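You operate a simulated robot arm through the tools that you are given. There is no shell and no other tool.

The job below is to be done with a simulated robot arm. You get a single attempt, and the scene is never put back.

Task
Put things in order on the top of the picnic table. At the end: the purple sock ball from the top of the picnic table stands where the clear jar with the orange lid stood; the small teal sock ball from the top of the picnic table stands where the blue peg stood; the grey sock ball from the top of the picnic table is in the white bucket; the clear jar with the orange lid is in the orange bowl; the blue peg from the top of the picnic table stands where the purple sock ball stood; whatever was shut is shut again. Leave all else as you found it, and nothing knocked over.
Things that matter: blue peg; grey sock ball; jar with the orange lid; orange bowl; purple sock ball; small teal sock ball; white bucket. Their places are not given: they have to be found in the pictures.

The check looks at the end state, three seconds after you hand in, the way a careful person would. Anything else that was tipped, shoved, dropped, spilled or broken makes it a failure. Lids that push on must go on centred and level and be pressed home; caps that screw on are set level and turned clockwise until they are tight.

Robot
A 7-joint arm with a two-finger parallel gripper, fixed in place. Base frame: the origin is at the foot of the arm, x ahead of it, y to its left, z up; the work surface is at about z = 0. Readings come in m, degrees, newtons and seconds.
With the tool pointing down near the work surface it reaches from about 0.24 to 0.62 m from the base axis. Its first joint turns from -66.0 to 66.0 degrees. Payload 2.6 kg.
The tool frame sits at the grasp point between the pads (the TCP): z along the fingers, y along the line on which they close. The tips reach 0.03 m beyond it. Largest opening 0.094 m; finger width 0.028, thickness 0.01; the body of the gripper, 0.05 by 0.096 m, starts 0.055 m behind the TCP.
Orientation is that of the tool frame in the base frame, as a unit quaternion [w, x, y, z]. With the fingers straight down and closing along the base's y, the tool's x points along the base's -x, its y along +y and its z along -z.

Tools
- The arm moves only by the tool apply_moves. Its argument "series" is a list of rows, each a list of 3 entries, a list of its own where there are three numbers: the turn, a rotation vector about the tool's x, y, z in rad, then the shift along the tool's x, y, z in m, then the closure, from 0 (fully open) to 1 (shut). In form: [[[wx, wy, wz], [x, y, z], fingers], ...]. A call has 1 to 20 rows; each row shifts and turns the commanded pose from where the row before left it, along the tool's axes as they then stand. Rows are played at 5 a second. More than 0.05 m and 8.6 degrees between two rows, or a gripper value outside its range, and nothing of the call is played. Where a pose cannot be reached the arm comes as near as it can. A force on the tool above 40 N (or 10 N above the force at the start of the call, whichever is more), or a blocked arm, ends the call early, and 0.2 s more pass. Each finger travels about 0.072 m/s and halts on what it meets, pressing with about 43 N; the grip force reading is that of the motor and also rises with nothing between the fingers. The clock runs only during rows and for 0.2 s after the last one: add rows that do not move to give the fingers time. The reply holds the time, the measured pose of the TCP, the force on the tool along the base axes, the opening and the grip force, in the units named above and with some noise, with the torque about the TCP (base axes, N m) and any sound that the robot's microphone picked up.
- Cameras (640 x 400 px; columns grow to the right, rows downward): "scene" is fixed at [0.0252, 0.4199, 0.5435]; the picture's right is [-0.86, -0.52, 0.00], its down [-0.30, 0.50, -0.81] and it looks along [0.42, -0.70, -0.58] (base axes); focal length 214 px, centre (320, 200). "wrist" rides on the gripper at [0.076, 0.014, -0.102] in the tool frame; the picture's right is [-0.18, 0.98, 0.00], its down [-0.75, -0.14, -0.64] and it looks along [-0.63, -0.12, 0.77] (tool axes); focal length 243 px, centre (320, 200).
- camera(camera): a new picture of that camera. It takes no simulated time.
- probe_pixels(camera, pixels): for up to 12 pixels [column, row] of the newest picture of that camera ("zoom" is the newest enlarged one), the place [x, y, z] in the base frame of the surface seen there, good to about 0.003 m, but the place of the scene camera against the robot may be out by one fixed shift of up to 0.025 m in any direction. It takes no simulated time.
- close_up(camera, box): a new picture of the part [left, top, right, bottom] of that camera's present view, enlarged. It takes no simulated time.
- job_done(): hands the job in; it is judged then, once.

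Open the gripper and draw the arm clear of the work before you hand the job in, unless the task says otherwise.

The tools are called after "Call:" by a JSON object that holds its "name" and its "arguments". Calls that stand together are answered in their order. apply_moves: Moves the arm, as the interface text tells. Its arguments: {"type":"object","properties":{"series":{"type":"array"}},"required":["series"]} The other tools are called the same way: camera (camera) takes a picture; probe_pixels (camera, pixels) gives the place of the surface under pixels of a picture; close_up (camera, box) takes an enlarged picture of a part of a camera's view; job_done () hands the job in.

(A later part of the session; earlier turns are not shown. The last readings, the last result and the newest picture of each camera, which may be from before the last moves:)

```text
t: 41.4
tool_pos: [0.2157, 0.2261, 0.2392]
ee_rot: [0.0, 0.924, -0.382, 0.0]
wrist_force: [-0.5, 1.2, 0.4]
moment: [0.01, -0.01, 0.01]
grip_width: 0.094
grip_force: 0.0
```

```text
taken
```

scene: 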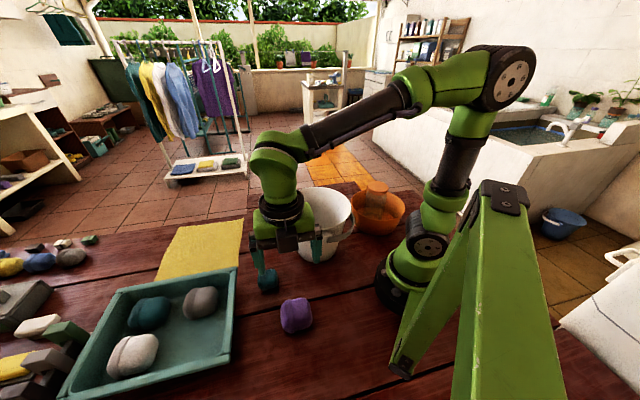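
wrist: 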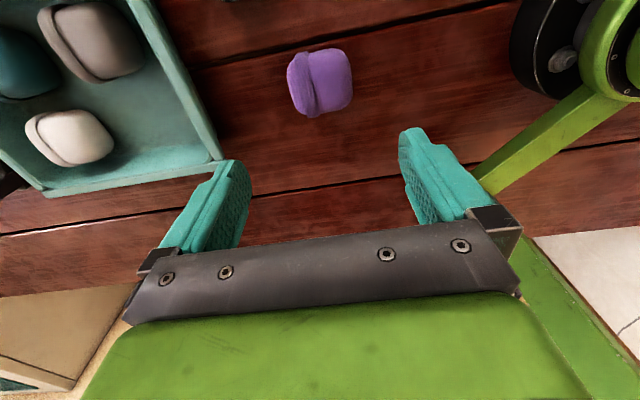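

Purple stands at the former jar spot. I verify its position by probing and move above the grey ball (est. centre (0.434,0.332)).

Call:
{"name": "probe_pixels", "arguments": {"camera": "wrist", "pixels": [[320, 82], [290, 82], [350, 82], [320, 55], [320, 112]]}}

Call:
{"name": "apply_moves", "arguments": {"series": [[[0, 0, 0], [0.0158, -0.0458, 0], 0], [[0, 0, 0], [0.0158, -0.0458, 0], 0], [[0, 0, 0], [0.0158, -0.0458, 0], 0], [[0, 0, 0], [0.0158, -0.0458, 0], 0], [[0, 0, 0], [0.0158, -0.0458, 0], 0], [[0, 0, 0], [0, 0, 0], 0], [[0, 0, 0], [0, 0, 0], 0]]}}

Call:
{"name": "camera", "arguments": {"camera": "wrist"}}

Call:
{"name": "close_up", "arguments": {"camera": "wrist", "box": [160, 0, 420, 170]}}

```text
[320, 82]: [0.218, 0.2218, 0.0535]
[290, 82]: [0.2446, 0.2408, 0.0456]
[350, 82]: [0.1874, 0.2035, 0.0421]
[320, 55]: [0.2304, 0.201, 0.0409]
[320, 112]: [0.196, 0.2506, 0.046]
```

```text
t: 43.0
tool_pos: [0.4313, 0.332, 0.2389]
ee_rot: [0.001, 0.924, -0.383, -0.001]
wrist_force: [0.7, -0.5, -0.3]
moment: [0.03, 0.03, -0.02]
grip_width: 0.0937
grip_force: 0.1
```

```text
taken
```

wrist: 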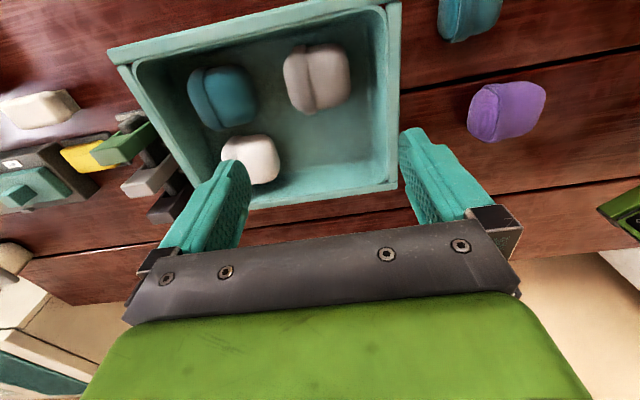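

```text
2.35 times, centred on (290, 85) of wrist
```

zoom: 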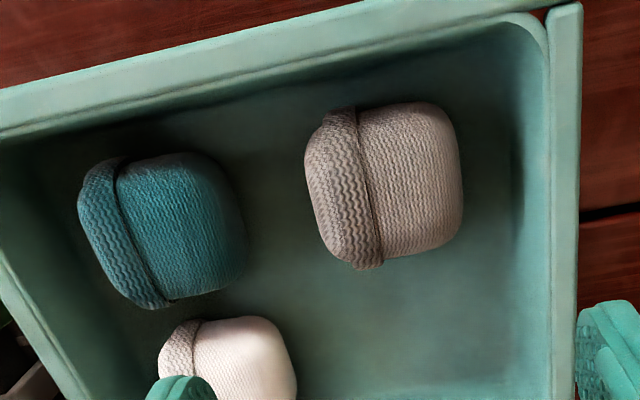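

Grey is at (317,79) in the wrist view with free space all around. I probe its edges for centring.

Call:
{"name": "probe_pixels", "arguments": {"camera": "wrist", "pixels": [[317, 79], [287, 79], [347, 72], [317, 48], [320, 110], [302, 79], [375, 85], [262, 90]]}}

```text
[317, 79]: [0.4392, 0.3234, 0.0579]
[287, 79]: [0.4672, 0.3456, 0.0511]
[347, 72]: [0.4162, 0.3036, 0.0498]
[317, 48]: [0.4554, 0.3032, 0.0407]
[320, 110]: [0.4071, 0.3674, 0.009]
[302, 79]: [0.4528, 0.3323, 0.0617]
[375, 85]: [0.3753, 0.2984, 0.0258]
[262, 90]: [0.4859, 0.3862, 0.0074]
```

Grey's centre is about 9 mm along tool x from the TCP and is centred along the closing line. I shift, descend, close and lift.

Call:
{"name": "apply_moves", "arguments": {"series": [[[0, 0, 0], [0.009, -0.001, 0], 0.07], [[0, 0, 0], [0, 0, 0.045], 0.07], [[0, 0, 0], [0, 0, 0.045], 0.07], [[0, 0, 0], [0, 0, 0.04], 0.07], [[0, 0, 0], [0, 0, 0.03], 0.07], [[0, 0, 0], [0, 0, 0.02], 0.07], [[0, 0, 0], [0, 0, 0.012], 0.07], [[0, 0, 0], [0, 0, 0], 0.07], [[0, 0, 0], [0, 0, 0], 1], [[0, 0, 0], [0, 0, 0], 1], [[0, 0, 0], [0, 0, 0], 1], [[0, 0, 0], [0, 0, 0], 1]]}}

Call:
{"name": "camera", "arguments": {"camera": "wrist"}}

```text
t: 45.6
tool_pos: [0.4401, 0.3247, 0.0469]
ee_rot: [0.0, 0.924, -0.383, 0.0]
wrist_force: [-0.1, 0.2, 0.6]
moment: [0.0, -0.01, -0.02]
grip_width: 0.072
grip_force: 43.8
```

```text
taken
```

wrist: 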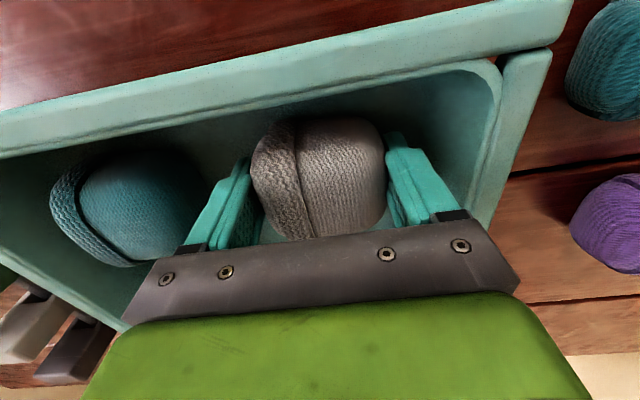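

Grey is gripped (width 0.072). I lift it to z≈0.31 and meanwhile probe bucket rim points in the scene view to find its centre.

Call:
{"name": "apply_moves", "arguments": {"series": [[[0, 0, 0], [0, 0, -0.01], 1], [[0, 0, 0], [0, 0, -0.03], 1], [[0, 0, 0], [0, 0, -0.045], 1], [[0, 0, 0], [0, 0, -0.045], 1], [[0, 0, 0], [0, 0, -0.045], 1], [[0, 0, 0], [0, 0, -0.045], 1], [[0, 0, 0], [0, 0, -0.045], 1], [[0, 0, 0], [0, 0, 0], 1]]}}

Call:
{"name": "close_up", "arguments": {"camera": "scene", "box": [250, 170, 410, 270]}}

Call:
{"name": "camera", "arguments": {"camera": "scene"}}

```text
t: 47.4
tool_pos: [0.439, 0.3252, 0.3115]
ee_rot: [0.0, 0.924, -0.382, 0.001]
wrist_force: [-0.7, 0.4, -0.7]
moment: [-0.02, -0.02, 0.02]
grip_width: 0.0721
grip_force: 42.7
```

```text
4.00 times, centred on (330, 220) of scene
```

zoom: 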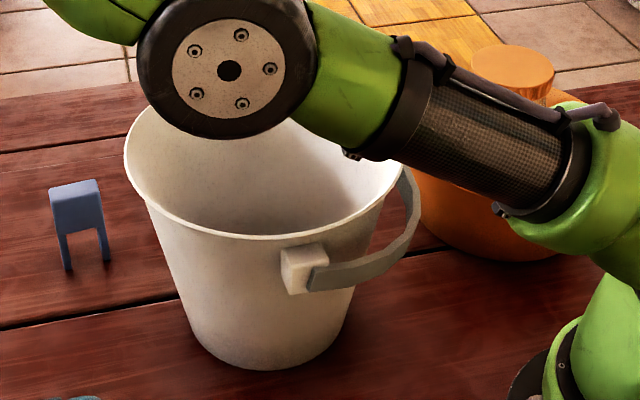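

```text
taken
```

scene: 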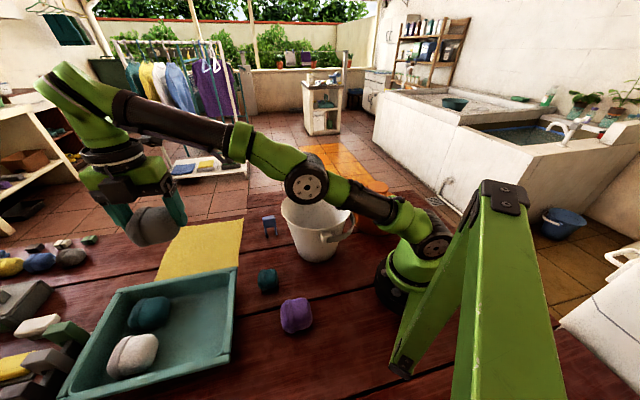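

Call:
{"name": "probe_pixels", "arguments": {"camera": "zoom", "pixels": [[127, 165], [150, 201], [190, 226], [240, 237], [300, 233], [350, 215], [390, 185], [128, 150], [200, 150], [250, 200], [250, 355], [250, 260]]}}

```text
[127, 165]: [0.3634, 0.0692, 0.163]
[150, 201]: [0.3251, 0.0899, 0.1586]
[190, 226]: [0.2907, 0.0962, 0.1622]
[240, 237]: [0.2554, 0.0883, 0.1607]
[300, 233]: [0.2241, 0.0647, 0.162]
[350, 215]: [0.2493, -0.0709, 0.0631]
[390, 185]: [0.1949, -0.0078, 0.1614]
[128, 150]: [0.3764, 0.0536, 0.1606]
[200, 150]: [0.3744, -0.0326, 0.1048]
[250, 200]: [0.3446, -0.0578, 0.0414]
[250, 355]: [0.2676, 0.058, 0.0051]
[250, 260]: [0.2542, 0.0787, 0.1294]
```

The rim points fit a circle centred at (0.294,0.0), radius 0.098, rim height ~0.18. I rotate the tool with the arm and carry grey above the bucket centre.

Call:
{"name": "apply_moves", "arguments": {"series": [[[0, 0, 0.128], [0, 0, 0], 1], [[0, 0, 0.128], [0, 0, 0], 1], [[0, 0, 0.128], [0, 0, 0], 1], [[0, 0, 0.128], [0, 0, 0], 1], [[0, 0, 0.128], [0, 0, 0], 1], [[0, 0, 0], [0.0376, 0.0237, 0], 1], [[0, 0, 0], [0.0376, 0.0237, 0], 1], [[0, 0, 0], [0.0376, 0.0237, 0], 1], [[0, 0, 0], [0.0376, 0.0237, 0], 1], [[0, 0, 0], [0.0376, 0.0237, 0], 1], [[0, 0, 0], [0.0376, 0.0237, 0], 1], [[0, 0, 0], [0.0376, 0.0237, 0], 1], [[0, 0, 0], [0.0376, 0.0237, 0], 1], [[0, 0, 0], [0, 0, 0], 1], [[0, 0, 0], [0, 0, 0], 1]]}}

Call:
{"name": "camera", "arguments": {"camera": "wrist"}}

Call:
{"name": "camera", "arguments": {"camera": "scene"}}

```text
t: 50.6
tool_pos: [0.2955, -0.0003, 0.3109]
ee_rot: [0.001, 0.756, -0.654, 0.0]
wrist_force: [0.0, 0.0, -0.5]
moment: [0.0, -0.01, 0.02]
grip_width: 0.0721
grip_force: 42.8
```

```text
taken
```

wrist: 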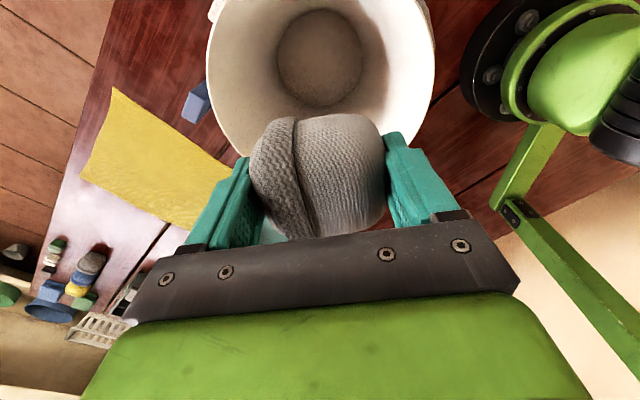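

```text
taken
```

scene: 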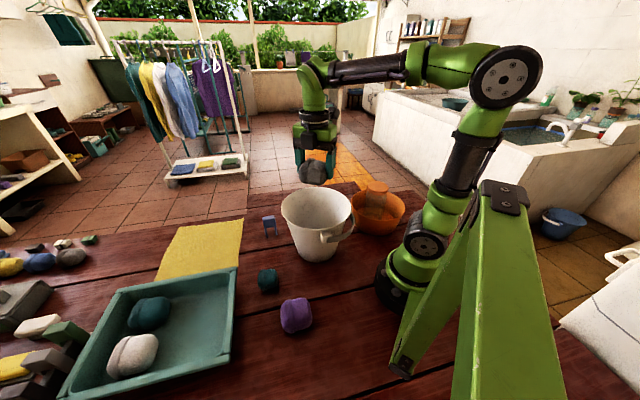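

Grey hangs centred over the bucket (bucket inner bottom visible at (320,60)). I lower into the bucket to z≈0.10, keeping the camera mount above the rim.

Call:
{"name": "apply_moves", "arguments": {"series": [[[0, 0, 0], [0, 0, 0.04], 1], [[0, 0, 0], [0, 0, 0.04], 1], [[0, 0, 0], [0, 0, 0.04], 1], [[0, 0, 0], [0, 0, 0.03], 1], [[0, 0, 0], [0, 0, 0.03], 1], [[0, 0, 0], [0, 0, 0.02], 1], [[0, 0, 0], [0, 0, 0.01], 1], [[0, 0, 0], [0, 0, 0], 1]]}}

Call:
{"name": "camera", "arguments": {"camera": "wrist"}}

Call:
{"name": "close_up", "arguments": {"camera": "scene", "box": [240, 130, 400, 270]}}

```text
t: 52.4
tool_pos: [0.2968, 0.0003, 0.1016]
ee_rot: [-0.001, 0.757, -0.654, 0.0]
wrist_force: [-0.2, 0.3, -0.6]
moment: [0.02, 0.02, 0.0]
grip_width: 0.0715
grip_force: 42.9
```

```text
taken
```

wrist: 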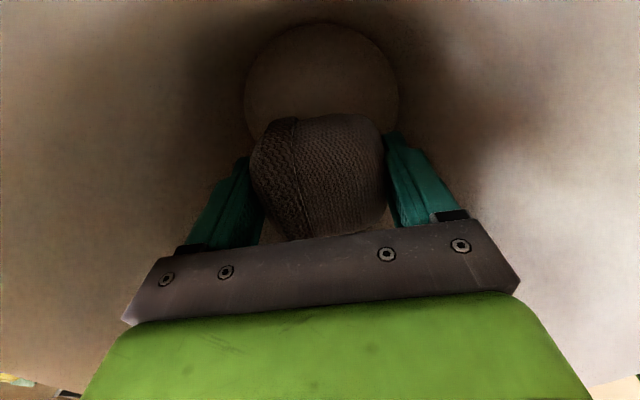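

```text
2.86 times, centred on (320, 200) of scene
```

zoom: 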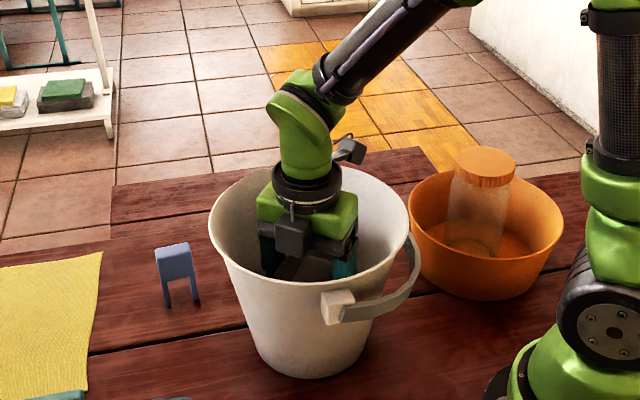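

The gripper is well inside the bucket and the camera mount still clears the rim at the back. I lower 1 cm more, open, and rise out.

Call:
{"name": "apply_moves", "arguments": {"series": [[[0, 0, 0], [0, 0, 0.01], 1], [[0, 0, 0], [0, 0, 0], 1], [[0, 0, 0], [0, 0, 0], 0], [[0, 0, 0], [0, 0, 0], 0], [[0, 0, 0], [0, 0, 0], 0], [[0, 0, 0], [0, 0, 0], 0], [[0, 0, 0], [0, 0, -0.03], 0], [[0, 0, 0], [0, 0, -0.045], 0], [[0, 0, 0], [0, 0, -0.045], 0], [[0, 0, 0], [0, 0, -0.045], 0], [[0, 0, 0], [0, 0, -0.045], 0], [[0, 0, 0], [0, 0, 0], 0]]}}

Call:
{"name": "camera", "arguments": {"camera": "wrist"}}

Call:
{"name": "camera", "arguments": {"camera": "scene"}}

```text
t: 55.0
tool_pos: [0.2976, -0.0001, 0.3014]
ee_rot: [-0.001, 0.757, -0.654, 0.0]
wrist_force: [-0.5, -0.5, 0.1]
moment: [0.0, 0.01, -0.02]
grip_width: 0.094
grip_force: 0.0
```

```text
taken
```

wrist: 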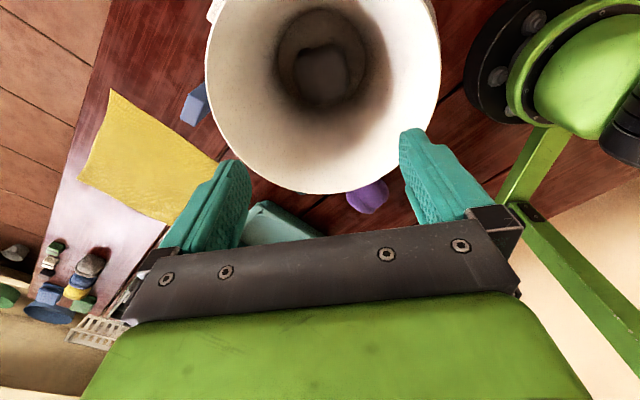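

```text
taken
```

scene: 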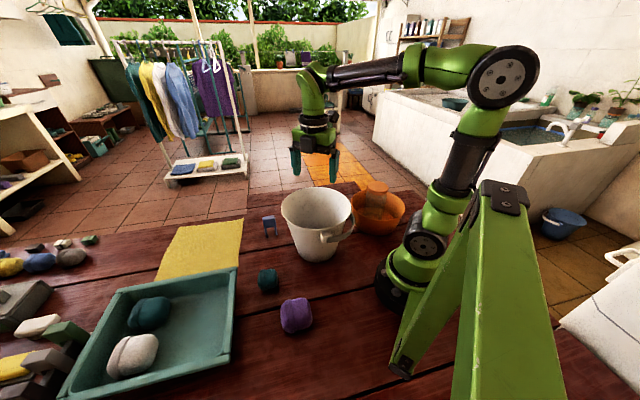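

Grey rests in the bucket, which did not move. Now the blue peg at wrist (197,103) — I zoom in to see its orientation and probe it.

Call:
{"name": "close_up", "arguments": {"camera": "wrist", "box": [150, 60, 250, 150]}}

Call:
{"name": "probe_pixels", "arguments": {"camera": "zoom", "pixels": [[300, 200], [320, 100], [260, 250], [340, 250], [300, 150], [380, 200]]}}

Call:
{"name": "close_up", "arguments": {"camera": "scene", "box": [245, 200, 295, 250]}}

```text
4.44 times, centred on (200, 105) of wrist
```

zoom: 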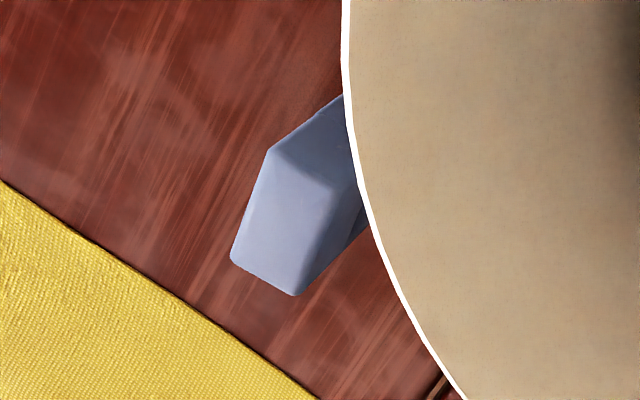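

```text
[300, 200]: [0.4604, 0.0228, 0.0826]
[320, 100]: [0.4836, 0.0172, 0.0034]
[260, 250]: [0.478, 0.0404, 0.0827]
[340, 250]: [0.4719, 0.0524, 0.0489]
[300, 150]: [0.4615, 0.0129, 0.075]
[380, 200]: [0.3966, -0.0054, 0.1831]
```

```text
8.00 times, centred on (270, 225) of scene
```

zoom: 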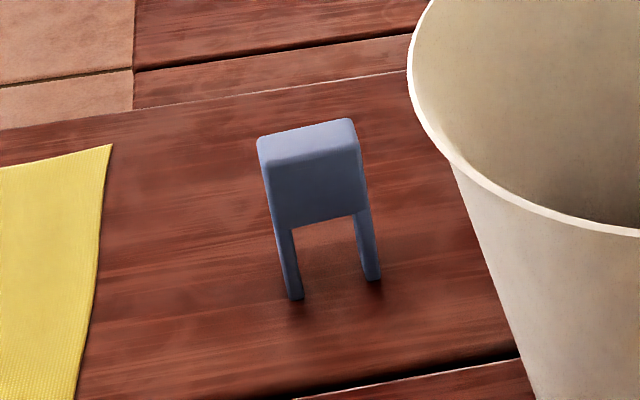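

The peg is an upright U-shape about 0.083 high, close to the bucket. I move above it for a clear overhead view.

Call:
{"name": "apply_moves", "arguments": {"series": [[[0, 0, 0], [-0.0014, -0.0424, 0], 0], [[0, 0, 0], [-0.0014, -0.0424, 0], 0], [[0, 0, 0], [-0.0014, -0.0424, 0], 0], [[0, 0, 0], [-0.0014, -0.0424, 0], 0], [[0, 0, 0], [0, 0, 0.03], 0], [[0, 0, 0], [0, 0, 0], 0], [[0, 0, 0], [0, 0, 0], 0]]}}

Call:
{"name": "camera", "arguments": {"camera": "wrist"}}

Call:
{"name": "close_up", "arguments": {"camera": "wrist", "box": [260, 40, 400, 140]}}

```text
t: 56.6
tool_pos: [0.4653, 0.0304, 0.2727]
ee_rot: [0.0, 0.757, -0.654, 0.0]
wrist_force: [0.7, 0.1, -0.6]
moment: [0.04, 0.0, 0.01]
grip_width: 0.0939
grip_force: 0.0
```

```text
taken
```

wrist: 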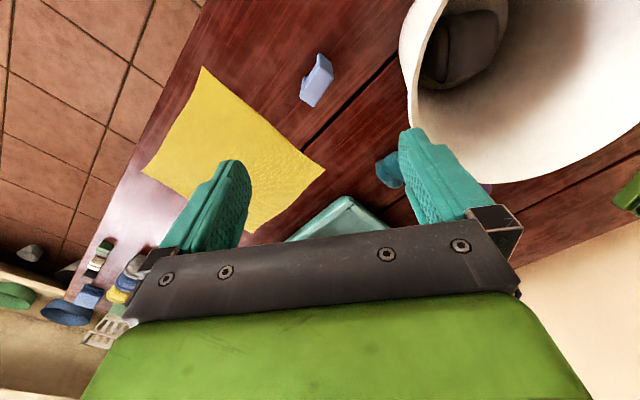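

```text
4.00 times, centred on (330, 90) of wrist
```

zoom: 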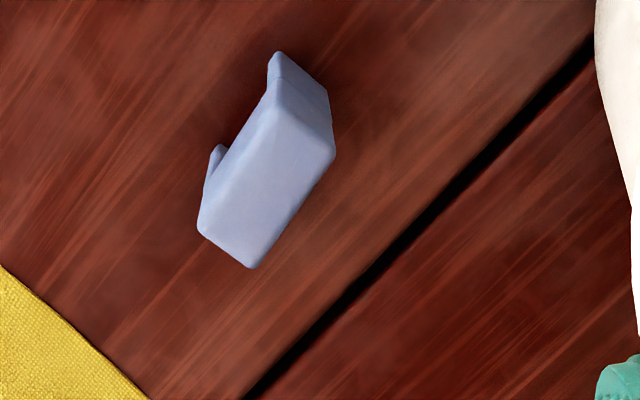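

The peg's top face is seen from above at zoom (265,190), with its long axis running from (303,131) to (226,248). I probe its corners and centre.

Call:
{"name": "probe_pixels", "arguments": {"camera": "zoom", "pixels": [[265, 190], [278, 118], [325, 158], [207, 225], [250, 260], [303, 140], [230, 240], [300, 90], [320, 120], [215, 165], [440, 200], [150, 250]]}}

```text
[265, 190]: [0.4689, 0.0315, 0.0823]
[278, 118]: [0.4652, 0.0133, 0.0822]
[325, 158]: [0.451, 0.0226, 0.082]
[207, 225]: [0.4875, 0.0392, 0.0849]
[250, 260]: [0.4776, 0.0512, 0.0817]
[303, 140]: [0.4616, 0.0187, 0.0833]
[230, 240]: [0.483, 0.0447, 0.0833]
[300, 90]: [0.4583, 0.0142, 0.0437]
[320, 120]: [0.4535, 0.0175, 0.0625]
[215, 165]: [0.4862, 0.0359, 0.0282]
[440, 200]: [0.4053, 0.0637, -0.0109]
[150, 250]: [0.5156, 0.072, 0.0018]
```

The peg's top centre is (0.470,0.032), its long axis is at 48° with ~0.042 m length. To keep the camera mount away from the bucket I turn the tool to close along the long axis (tool x pointing to -x,+y), then re-check from above.

Call:
{"name": "apply_moves", "arguments": {"series": [[[0, 0, 0.144], [0, 0, 0], 0], [[0, 0, 0.144], [0, 0, 0], 0], [[0, 0, 0.144], [0, 0, 0], 0], [[0, 0, 0.144], [0, 0, 0], 0], [[0, 0, 0.144], [0, 0, 0], 0], [[0, 0, 0.144], [0, 0, 0], 0], [[0, 0, 0.144], [0, 0, 0], 0], [[0, 0, 0.144], [0, 0, 0], 0], [[0, 0, 0.144], [0, 0, 0], 0], [[0, 0, 0.144], [0, 0, 0], 0], [[0, 0, 0.144], [0, 0, 0], 0], [[0, 0, 0.144], [0, 0, 0], 0], [[0, 0, 0.144], [0, 0, 0], 0], [[0, 0, 0.144], [0, 0, 0], 0], [[0, 0, 0.144], [0, 0, 0], 0], [[0, 0, 0.144], [0, 0, 0], 0], [[0, 0, 0.144], [0, 0, 0], 0], [[0, 0, 0], [-0.0029, 0.0042, 0.05], 0.2], [[0, 0, 0], [0, 0, 0], 0.2], [[0, 0, 0], [0, 0, 0], 0.2]]}}

Call:
{"name": "camera", "arguments": {"camera": "wrist"}}

Call:
{"name": "close_up", "arguments": {"camera": "scene", "box": [220, 130, 380, 270]}}

```text
refused: row 18 steps farther than a row can; nothing moved
```

```text
taken
```

wrist: 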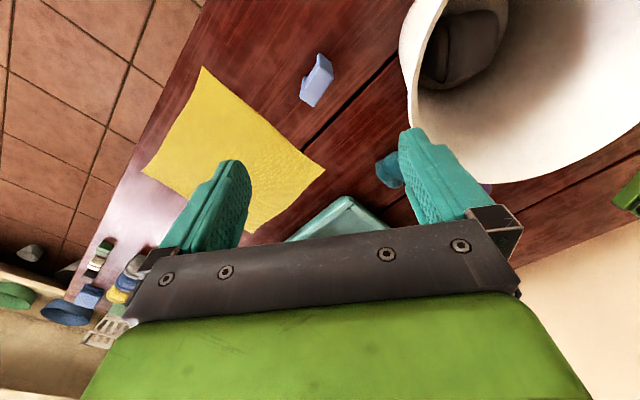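

```text
2.86 times, centred on (300, 200) of scene
```

zoom: 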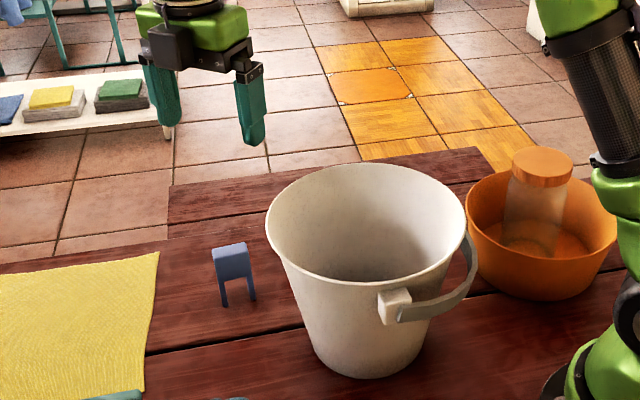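

Row 18 exceeded 0.05 m by a hair, so nothing moved; I repeat with a shorter step.

Call:
{"name": "apply_moves", "arguments": {"series": [[[0, 0, 0.144], [0, 0, 0], 0], [[0, 0, 0.144], [0, 0, 0], 0], [[0, 0, 0.144], [0, 0, 0], 0], [[0, 0, 0.144], [0, 0, 0], 0], [[0, 0, 0.144], [0, 0, 0], 0], [[0, 0, 0.144], [0, 0, 0], 0], [[0, 0, 0.144], [0, 0, 0], 0], [[0, 0, 0.144], [0, 0, 0], 0], [[0, 0, 0.144], [0, 0, 0], 0], [[0, 0, 0.144], [0, 0, 0], 0], [[0, 0, 0.144], [0, 0, 0], 0], [[0, 0, 0.144], [0, 0, 0], 0], [[0, 0, 0.144], [0, 0, 0], 0], [[0, 0, 0.144], [0, 0, 0], 0], [[0, 0, 0.144], [0, 0, 0], 0], [[0, 0, 0.144], [0, 0, 0], 0], [[0, 0, 0.144], [0, 0, 0], 0], [[0, 0, 0], [-0.0029, 0.0042, 0.04], 0.2], [[0, 0, 0], [0, 0, 0], 0.2], [[0, 0, 0], [0, 0, 0], 0.2]]}}

Call:
{"name": "camera", "arguments": {"camera": "wrist"}}

Call:
{"name": "close_up", "arguments": {"camera": "scene", "box": [220, 130, 380, 270]}}

```text
t: 60.8
tool_pos: [0.4703, 0.0321, 0.2327]
ee_rot: [0.0, 0.358, 0.934, 0.0]
wrist_force: [-0.7, 0.4, 1.0]
moment: [0.02, -0.01, 0.0]
grip_width: 0.0754
grip_force: 0.0
```

```text
taken
```

wrist: 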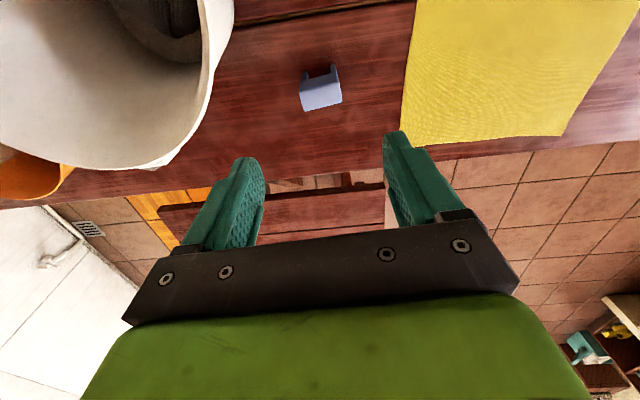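

```text
2.86 times, centred on (300, 200) of scene
```

zoom: 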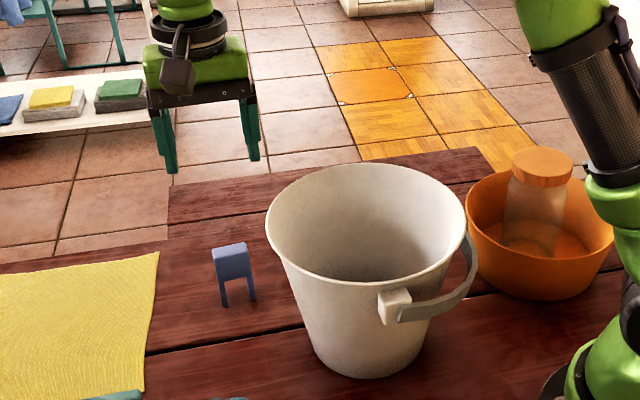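

The peg is at (321,90) between the fingers. I zoom and probe its top corners from here.

Call:
{"name": "close_up", "arguments": {"camera": "wrist", "box": [280, 50, 360, 120]}}

Call:
{"name": "probe_pixels", "arguments": {"camera": "wrist", "pixels": [[304, 93], [337, 86], [309, 107], [338, 100], [322, 97], [320, 90], [304, 80], [334, 72]]}}

```text
5.71 times, centred on (320, 85) of wrist
```

zoom: 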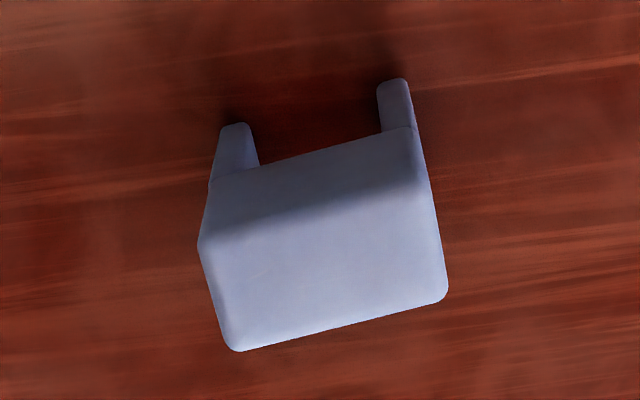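

```text
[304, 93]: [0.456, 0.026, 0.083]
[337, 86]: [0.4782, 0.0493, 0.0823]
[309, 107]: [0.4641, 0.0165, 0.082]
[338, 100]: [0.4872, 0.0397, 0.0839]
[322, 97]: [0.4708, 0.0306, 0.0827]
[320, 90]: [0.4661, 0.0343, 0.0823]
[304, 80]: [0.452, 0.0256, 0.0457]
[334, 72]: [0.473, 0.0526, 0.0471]
```

By image geometry the peg's long axis is at ~52° and its centre projects at (321,97), right on the tool axis. I turn -0.069 rad, descend to z≈0.06 and close.

Call:
{"name": "apply_moves", "arguments": {"series": [[[0, 0, -0.069], [0, 0, 0], 0.2], [[0, 0, 0], [0, 0, 0.045], 0.2], [[0, 0, 0], [0, 0, 0.045], 0.2], [[0, 0, 0], [0, 0, 0.04], 0.2], [[0, 0, 0], [0, 0, 0.03], 0.2], [[0, 0, 0], [0, 0, 0.013], 0.2], [[0, 0, 0], [0, 0, 0], 0.2], [[0, 0, 0], [0, 0, 0], 0.2]]}}

Call:
{"name": "camera", "arguments": {"camera": "wrist"}}

Call:
{"name": "close_up", "arguments": {"camera": "scene", "box": [220, 150, 360, 270]}}

```text
t: 62.6
tool_pos: [0.468, 0.03, 0.0594]
ee_rot: [0.0, 0.325, 0.946, 0.001]
wrist_force: [0.5, 1.0, -0.6]
moment: [-0.01, -0.01, -0.01]
grip_width: 0.0751
grip_force: 0.0
```

```text
taken
```

wrist: 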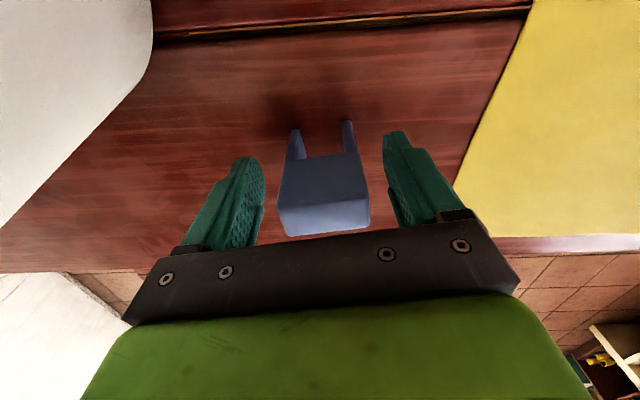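

```text
3.33 times, centred on (290, 210) of scene
```

zoom: 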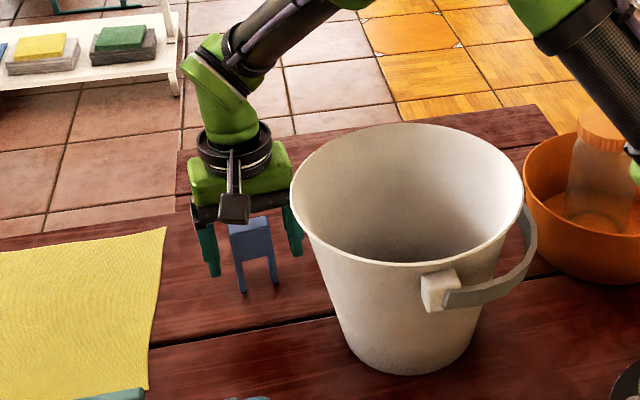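

The peg's face is now parallel to the fingers and sits between them. I close, then lift gently.

Call:
{"name": "apply_moves", "arguments": {"series": [[[0, 0, 0], [0, 0, 0], 0.4], [[0, 0, 0], [0, 0, 0], 0.6], [[0, 0, 0], [0, 0, 0], 1], [[0, 0, 0], [0, 0, 0], 1], [[0, 0, 0], [0, 0, 0], 1], [[0, 0, 0], [0, 0, -0.01], 1], [[0, 0, 0], [0, 0, -0.03], 1], [[0, 0, 0], [0, 0, -0.045], 1], [[0, 0, 0], [0, 0, -0.045], 1], [[0, 0, 0], [0, 0, -0.045], 1], [[0, 0, 0], [0, 0, -0.02], 1], [[0, 0, 0], [0, 0, 0], 1]]}}

Call:
{"name": "camera", "arguments": {"camera": "wrist"}}

Call:
{"name": "close_up", "arguments": {"camera": "scene", "box": [220, 110, 360, 240]}}

```text
t: 65.2
tool_pos: [0.4694, 0.0315, 0.2544]
ee_rot: [0.0, 0.325, 0.946, -0.001]
wrist_force: [0.6, -0.2, 0.3]
moment: [-0.01, -0.01, 0.0]
grip_width: 0.0446
grip_force: 42.5
```

```text
taken
```

wrist: 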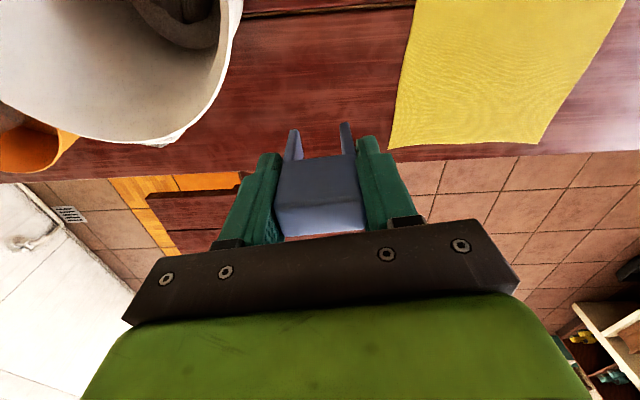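

```text
3.08 times, centred on (290, 175) of scene
```

zoom: 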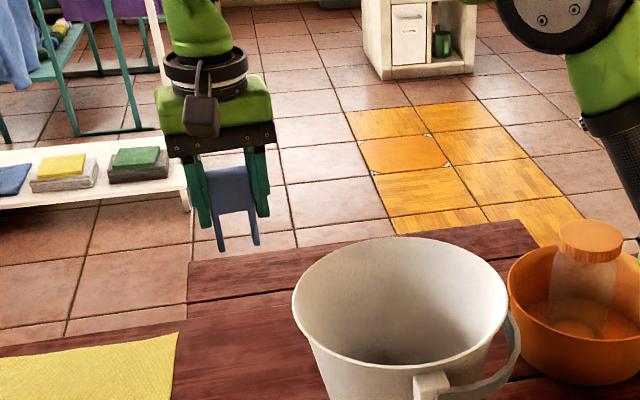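

The peg is held upright (width 0.0446). I carry it to above purple's old place in the tray, (0.372,0.390), keeping the tool orientation.

Call:
{"name": "apply_moves", "arguments": {"series": [[[0, 0, 0], [0.0372, 0.0278, 0], 1], [[0, 0, 0], [0.0372, 0.0278, 0], 1], [[0, 0, 0], [0.0372, 0.0278, 0], 1], [[0, 0, 0], [0.0372, 0.0278, 0], 1], [[0, 0, 0], [0.0372, 0.0278, 0], 1], [[0, 0, 0], [0.0372, 0.0278, 0], 1], [[0, 0, 0], [0.0372, 0.0278, 0], 1], [[0, 0, 0], [0.0372, 0.0278, 0], 1], [[0, 0, 0], [0, 0, 0], 1], [[0, 0, 0], [0, 0, 0], 1]]}}

Call:
{"name": "camera", "arguments": {"camera": "wrist"}}

Call:
{"name": "camera", "arguments": {"camera": "scene"}}

```text
t: 67.4
tool_pos: [0.3712, 0.389, 0.2554]
ee_rot: [0.0, 0.326, 0.945, 0.0]
wrist_force: [0.1, 0.8, 0.1]
moment: [-0.02, 0.0, 0.04]
grip_width: 0.044
grip_force: 43.6
```

```text
taken
```

wrist: 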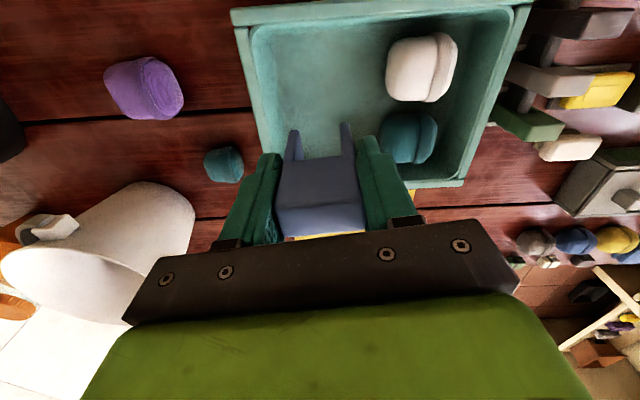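

```text
taken
```

scene: 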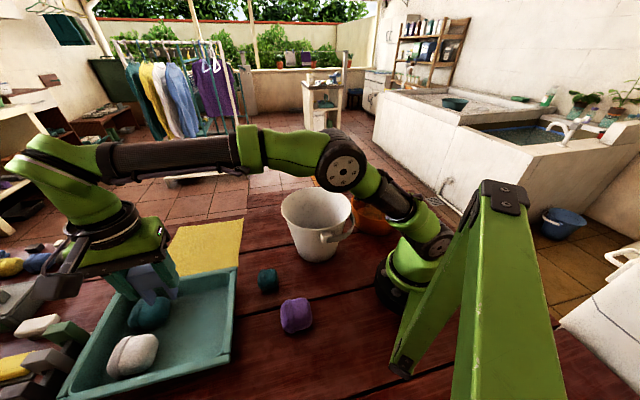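

The pose is reached exactly at (0.371,0.389). I lower to z≈0.074, just above the expected touch at ~0.067.

Call:
{"name": "apply_moves", "arguments": {"series": [[[0, 0, 0], [0.0007, 0.0007, 0.045], 1], [[0, 0, 0], [0, 0, 0.045], 1], [[0, 0, 0], [0, 0, 0.04], 1], [[0, 0, 0], [0, 0, 0.03], 1], [[0, 0, 0], [0, 0, 0.015], 1], [[0, 0, 0], [0, 0, 0.005], 1], [[0, 0, 0], [0, 0, 0], 1]]}}

Call:
{"name": "camera", "arguments": {"camera": "wrist"}}

Call:
{"name": "close_up", "arguments": {"camera": "scene", "box": [60, 230, 260, 400]}}

```text
t: 69.0
tool_pos: [0.3705, 0.3908, 0.0732]
ee_rot: [0.0, 0.325, 0.946, 0.0]
wrist_force: [0.0, -0.5, -0.4]
moment: [0.0, 0.03, 0.02]
grip_width: 0.0442
grip_force: 43.0
```

```text
taken
```

wrist: 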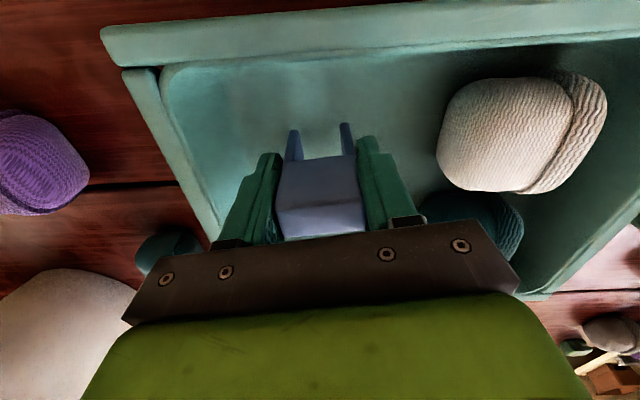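

```text
2.35 times, centred on (160, 315) of scene
```

zoom: 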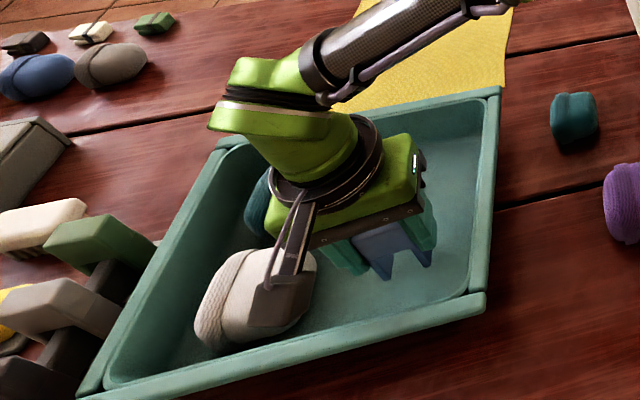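

The peg hangs just over the tray floor in free space. I lower in small steps until contact.

Call:
{"name": "apply_moves", "arguments": {"series": [[[0, 0, 0], [0, 0, 0.003], 1], [[0, 0, 0], [0, 0, 0], 1]]}}

Call:
{"name": "apply_moves", "arguments": {"series": [[[0, 0, 0], [0, 0, 0.0015], 1], [[0, 0, 0], [0, 0, 0], 1]]}}

Call:
{"name": "apply_moves", "arguments": {"series": [[[0, 0, 0], [0, 0, 0.001], 1], [[0, 0, 0], [0, 0, 0], 1]]}}

```text
t: 69.6
tool_pos: [0.3728, 0.3896, 0.0707]
ee_rot: [0.0, 0.325, 0.946, -0.001]
wrist_force: [1.0, 0.6, 0.0]
moment: [0.0, 0.01, 0.01]
grip_width: 0.0443
grip_force: 43.2
```

```text
t: 70.2
tool_pos: [0.3718, 0.3909, 0.0694]
ee_rot: [0.0, 0.326, 0.945, 0.0]
wrist_force: [-0.4, 0.0, -0.8]
moment: [-0.02, 0.05, 0.01]
grip_width: 0.044
grip_force: 43.0
```

```text
t: 70.8
tool_pos: [0.37, 0.3909, 0.0692]
ee_rot: [0.0, 0.325, 0.946, -0.001]
wrist_force: [-0.5, 0.3, 0.6]
moment: [0.02, 0.01, 0.01]
grip_width: 0.0445
grip_force: 42.9
```

No contact yet (forces ~0); I continue in 1 mm steps.

Call:
{"name": "apply_moves", "arguments": {"series": [[[0, 0, 0], [0, 0, 0.001], 1], [[0, 0, 0], [0, 0, 0], 1]]}}

Call:
{"name": "apply_moves", "arguments": {"series": [[[0, 0, 0], [0, 0, 0.001], 1], [[0, 0, 0], [0, 0, 0], 1]]}}

```text
t: 71.4
tool_pos: [0.3715, 0.3913, 0.0668]
ee_rot: [0.0, 0.326, 0.945, 0.0]
wrist_force: [0.0, 0.6, -0.5]
moment: [0.02, 0.01, 0.02]
grip_width: 0.0443
grip_force: 42.9
```

```text
t: 72.0
tool_pos: [0.3689, 0.3916, 0.0661]
ee_rot: [0.0, 0.325, 0.946, 0.0]
wrist_force: [0.0, 0.3, -0.4]
moment: [0.01, 0.0, 0.01]
grip_width: 0.0441
grip_force: 42.9
```

Still free at z≈0.066. I keep stepping down 0.7 mm at a time.

Call:
{"name": "apply_moves", "arguments": {"series": [[[0, 0, 0], [0, 0, 0.0007], 1], [[0, 0, 0], [0, 0, 0], 1]]}}

Call:
{"name": "apply_moves", "arguments": {"series": [[[0, 0, 0], [0, 0, 0.0007], 1], [[0, 0, 0], [0, 0, 0], 1]]}}

Call:
{"name": "apply_moves", "arguments": {"series": [[[0, 0, 0], [0, 0, 0.0007], 1], [[0, 0, 0], [0, 0, 0], 1]]}}

```text
t: 72.6
tool_pos: [0.3698, 0.392, 0.065]
ee_rot: [0.001, 0.326, 0.945, 0.0]
wrist_force: [0.4, -0.7, -1.3]
moment: [0.0, 0.03, -0.01]
grip_width: 0.0441
grip_force: 43.0
```

```text
t: 73.2
tool_pos: [0.3706, 0.3905, 0.0663]
ee_rot: [0.0, 0.326, 0.946, 0.0]
wrist_force: [-1.1, -1.1, 3.0]
moment: [-0.08, 0.02, -0.02]
grip_width: 0.0443
grip_force: 43.3
```

```text
t: 73.8
tool_pos: [0.3704, 0.391, 0.0657]
ee_rot: [0.0, 0.325, 0.946, 0.001]
wrist_force: [-2.1, -0.8, 11.3]
moment: [-0.06, 0.08, -0.03]
grip_width: 0.0443
grip_force: 43.2
```

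Contact (11 N). I relieve 0.5 mm, open the fingers gently to 0.075 m and rise.

Call:
{"name": "apply_moves", "arguments": {"series": [[[0, 0, 0], [0, 0, -0.0005], 1], [[0, 0, 0], [0, 0, 0], 0.5], [[0, 0, 0], [0, 0, 0], 0.4], [[0, 0, 0], [0, 0, 0], 0.2], [[0, 0, 0], [0, 0, 0], 0.2], [[0, 0, 0], [0, 0, 0], 0.2]]}}

Call:
{"name": "camera", "arguments": {"camera": "wrist"}}

```text
t: 75.2
tool_pos: [0.3707, 0.3916, 0.0659]
ee_rot: [0.0, 0.326, 0.946, 0.0]
wrist_force: [0.4, 0.4, -0.4]
moment: [-0.01, 0.02, -0.02]
grip_width: 0.0753
grip_force: 0.0
```

```text
taken
```

wrist: 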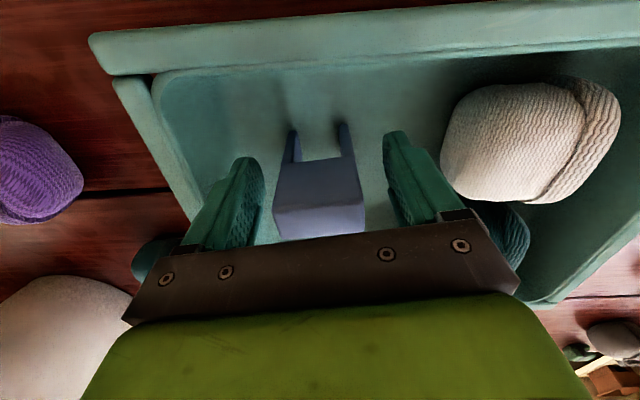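

The peg stands on its own in the tray. I rise straight up and move above the small teal ball near (0.337,0.186).

Call:
{"name": "apply_moves", "arguments": {"series": [[[0, 0, 0], [0, 0, -0.02], 0.2], [[0, 0, 0], [0, 0, -0.045], 0.2], [[0, 0, 0], [0, 0, -0.045], 0.2], [[0, 0, 0], [0, 0, -0.045], 0.2], [[0, 0, 0], [0, 0, -0.025], 0.2], [[0, 0, 0], [-0.0199, -0.0365, 0], 0.1], [[0, 0, 0], [-0.0199, -0.0365, 0], 0.1], [[0, 0, 0], [-0.0199, -0.0365, 0], 0.1], [[0, 0, 0], [-0.0199, -0.0365, 0], 0.1], [[0, 0, 0], [-0.0199, -0.0365, 0], 0.1], [[0, 0, 0], [0, 0, 0], 0.1], [[0, 0, 0], [0, 0, 0], 0.1]]}}

Call:
{"name": "camera", "arguments": {"camera": "wrist"}}

Call:
{"name": "camera", "arguments": {"camera": "scene"}}

Call:
{"name": "close_up", "arguments": {"camera": "wrist", "box": [260, 40, 400, 140]}}

```text
t: 77.8
tool_pos: [0.3378, 0.1862, 0.2455]
ee_rot: [0.0, 0.325, 0.946, 0.0]
wrist_force: [0.0, -0.3, -0.1]
moment: [0.03, -0.03, 0.02]
grip_width: 0.0845
grip_force: 0.1
```

```text
taken
```

wrist: 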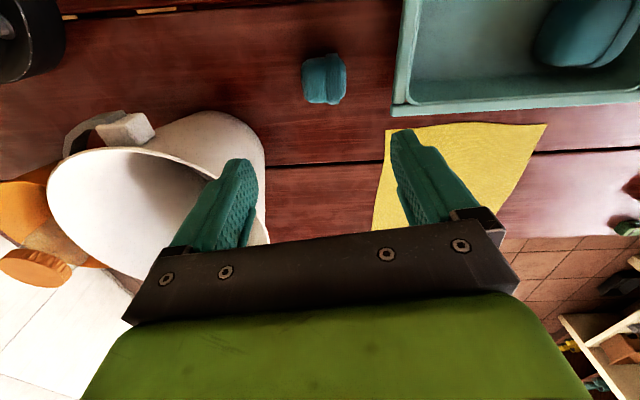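

```text
taken
```

scene: 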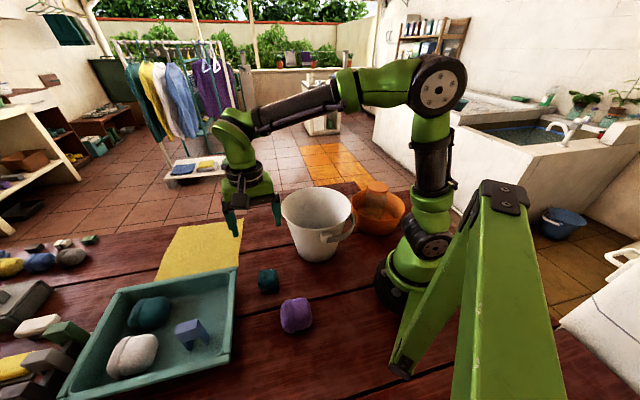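

```text
4.00 times, centred on (330, 90) of wrist
```

zoom: 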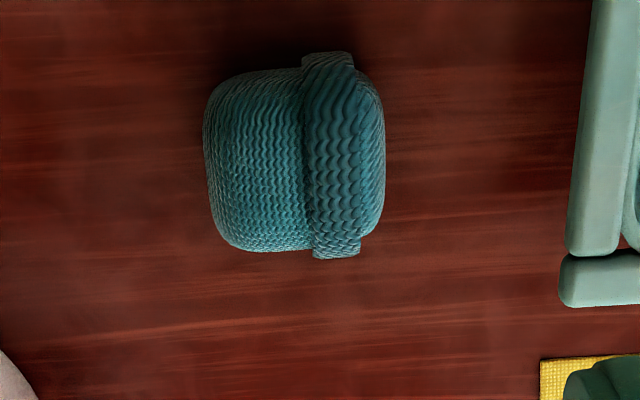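

The small teal ball is centred at (324,79), about 5 mm along tool y from the tool axis, ~0.052 m wide. I shift, descend to z≈0.036, close and look.

Call:
{"name": "apply_moves", "arguments": {"series": [[[0, 0, 0], [0, 0.005, 0], 0.1], [[0, 0, 0], [0, 0, 0.045], 0.1], [[0, 0, 0], [0, 0, 0.045], 0.1], [[0, 0, 0], [0, 0, 0.045], 0.1], [[0, 0, 0], [0, 0, 0.04], 0.1], [[0, 0, 0], [0, 0, 0.025], 0.1], [[0, 0, 0], [0, 0, 0.0095], 0.1], [[0, 0, 0], [0, 0, 0], 0.1], [[0, 0, 0], [0, 0, 0], 0.4], [[0, 0, 0], [0, 0, 0], 1], [[0, 0, 0], [0, 0, 0], 1], [[0, 0, 0], [0, 0, 0], 1]]}}

Call:
{"name": "camera", "arguments": {"camera": "wrist"}}

```text
t: 80.4
tool_pos: [0.3404, 0.1901, 0.0369]
ee_rot: [0.0, 0.326, 0.945, 0.0]
wrist_force: [-0.5, 0.2, -0.8]
moment: [-0.03, 0.01, 0.01]
grip_width: 0.0535
grip_force: 42.4
```

```text
taken
```

wrist: 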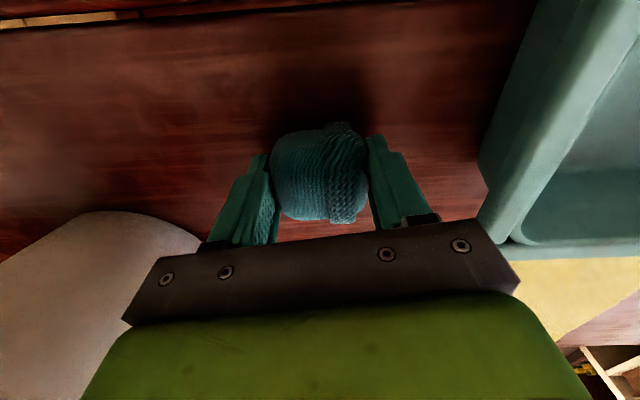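

Gripped at 0.0535. I lift to z≈0.25 and carry it to the peg's old place (0.4705,0.032).

Call:
{"name": "apply_moves", "arguments": {"series": [[[0, 0, 0], [0, 0, -0.01], 1], [[0, 0, 0], [0, 0, -0.03], 1], [[0, 0, 0], [0, 0, -0.045], 1], [[0, 0, 0], [0, 0, -0.045], 1], [[0, 0, 0], [0, 0, -0.045], 1], [[0, 0, 0], [0, 0, -0.04], 1], [[0, 0, 0], [-0.04, -0.0088, 0], 1], [[0, 0, 0], [-0.04, -0.0088, 0], 1], [[0, 0, 0], [-0.04, -0.0088, 0], 1], [[0, 0, 0], [-0.04, -0.0088, 0], 1], [[0, 0, 0], [-0.04, -0.0088, 0], 1], [[0, 0, 0], [0, 0, 0], 1], [[0, 0, 0], [0, 0, 0], 1]]}}

Call:
{"name": "camera", "arguments": {"camera": "wrist"}}

Call:
{"name": "camera", "arguments": {"camera": "scene"}}

```text
t: 83.2
tool_pos: [0.4703, 0.0306, 0.2507]
ee_rot: [0.0, 0.326, 0.945, 0.0]
wrist_force: [-0.7, 0.5, -1.0]
moment: [-0.01, 0.02, -0.04]
grip_width: 0.0534
grip_force: 42.9
```

```text
taken
```

wrist: 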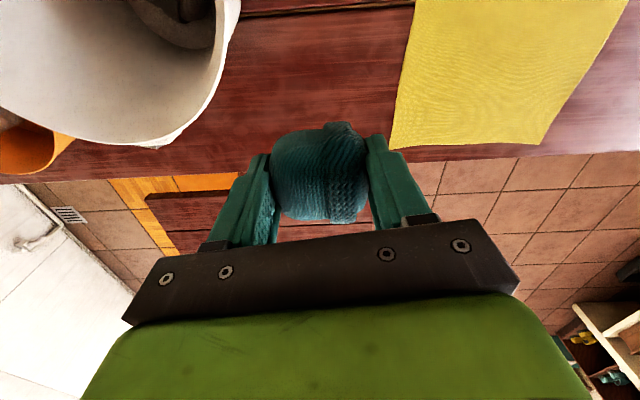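

```text
taken
```

scene: 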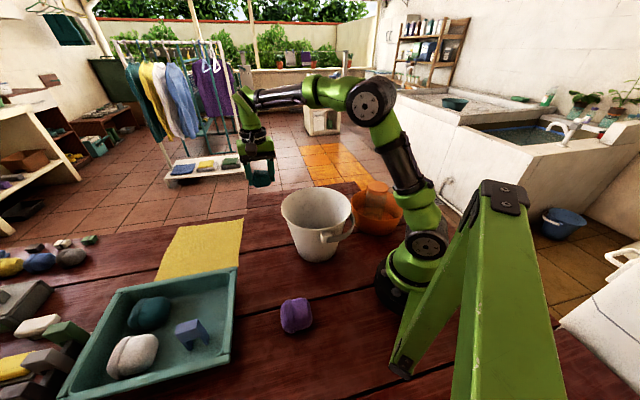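

Over the target at (0.470,0.031). I lower to z≈0.042 and then step down to contact.

Call:
{"name": "apply_moves", "arguments": {"series": [[[0, 0, 0], [0, 0.001, 0.045], 1], [[0, 0, 0], [0, 0, 0.045], 1], [[0, 0, 0], [0, 0, 0.045], 1], [[0, 0, 0], [0, 0, 0.04], 1], [[0, 0, 0], [0, 0, 0.025], 1], [[0, 0, 0], [0, 0, 0.009], 1], [[0, 0, 0], [0, 0, 0], 1]]}}

Call:
{"name": "apply_moves", "arguments": {"series": [[[0, 0, 0], [0, 0, 0.002], 1], [[0, 0, 0], [0, 0, 0], 1]]}}

Call:
{"name": "apply_moves", "arguments": {"series": [[[0, 0, 0], [0, 0, 0.001], 1], [[0, 0, 0], [0, 0, 0], 1]]}}

Call:
{"name": "apply_moves", "arguments": {"series": [[[0, 0, 0], [0, 0, 0.001], 1], [[0, 0, 0], [0, 0, 0], 1]]}}

```text
t: 84.8
tool_pos: [0.4711, 0.0322, 0.0412]
ee_rot: [0.0, 0.325, 0.946, 0.0]
wrist_force: [-1.0, -0.2, 0.9]
moment: [-0.01, -0.02, -0.01]
grip_width: 0.0531
grip_force: 42.6
```

```text
t: 85.4
tool_pos: [0.4714, 0.0315, 0.0397]
ee_rot: [-0.001, 0.326, 0.946, 0.0]
wrist_force: [-0.4, 0.6, -0.1]
moment: [0.02, 0.01, 0.0]
grip_width: 0.0535
grip_force: 43.1
```

```text
t: 86.0
tool_pos: [0.4705, 0.0329, 0.0394]
ee_rot: [0.0, 0.326, 0.945, 0.001]
wrist_force: [0.0, 0.0, -0.9]
moment: [-0.03, 0.01, 0.01]
grip_width: 0.0532
grip_force: 43.0
```

```text
t: 86.6
tool_pos: [0.4715, 0.0327, 0.0374]
ee_rot: [0.0, 0.325, 0.946, 0.0]
wrist_force: [-0.1, 0.6, 0.1]
moment: [0.06, -0.01, -0.01]
grip_width: 0.0534
grip_force: 42.8
```

No contact yet at z≈0.037; a few more fine steps.

Call:
{"name": "apply_moves", "arguments": {"series": [[[0, 0, 0], [0, 0, 0.0008], 1], [[0, 0, 0], [0, 0, 0], 1]]}}

Call:
{"name": "apply_moves", "arguments": {"series": [[[0, 0, 0], [0, 0, 0.0008], 1], [[0, 0, 0], [0, 0, 0], 1]]}}

```text
t: 87.2
tool_pos: [0.4711, 0.0338, 0.0356]
ee_rot: [0.0, 0.326, 0.945, 0.0]
wrist_force: [0.1, -0.1, -0.6]
moment: [0.01, 0.05, -0.01]
grip_width: 0.0534
grip_force: 42.8
```

```text
t: 87.8
tool_pos: [0.4712, 0.0328, 0.0355]
ee_rot: [0.0, 0.326, 0.945, 0.0]
wrist_force: [-0.8, -0.2, 0.8]
moment: [0.01, -0.03, 0.03]
grip_width: 0.0534
grip_force: 43.0
```

Nearly at contact; one or two more 0.7 mm steps.

Call:
{"name": "apply_moves", "arguments": {"series": [[[0, 0, 0], [0, 0, 0.0007], 1], [[0, 0, 0], [0, 0, 0], 1]]}}

```text
t: 88.4
tool_pos: [0.4715, 0.0328, 0.0356]
ee_rot: [0.001, 0.326, 0.945, -0.001]
wrist_force: [-3.9, -0.2, 9.9]
moment: [-0.07, 0.13, -0.04]
grip_width: 0.0534
grip_force: 43.2
```

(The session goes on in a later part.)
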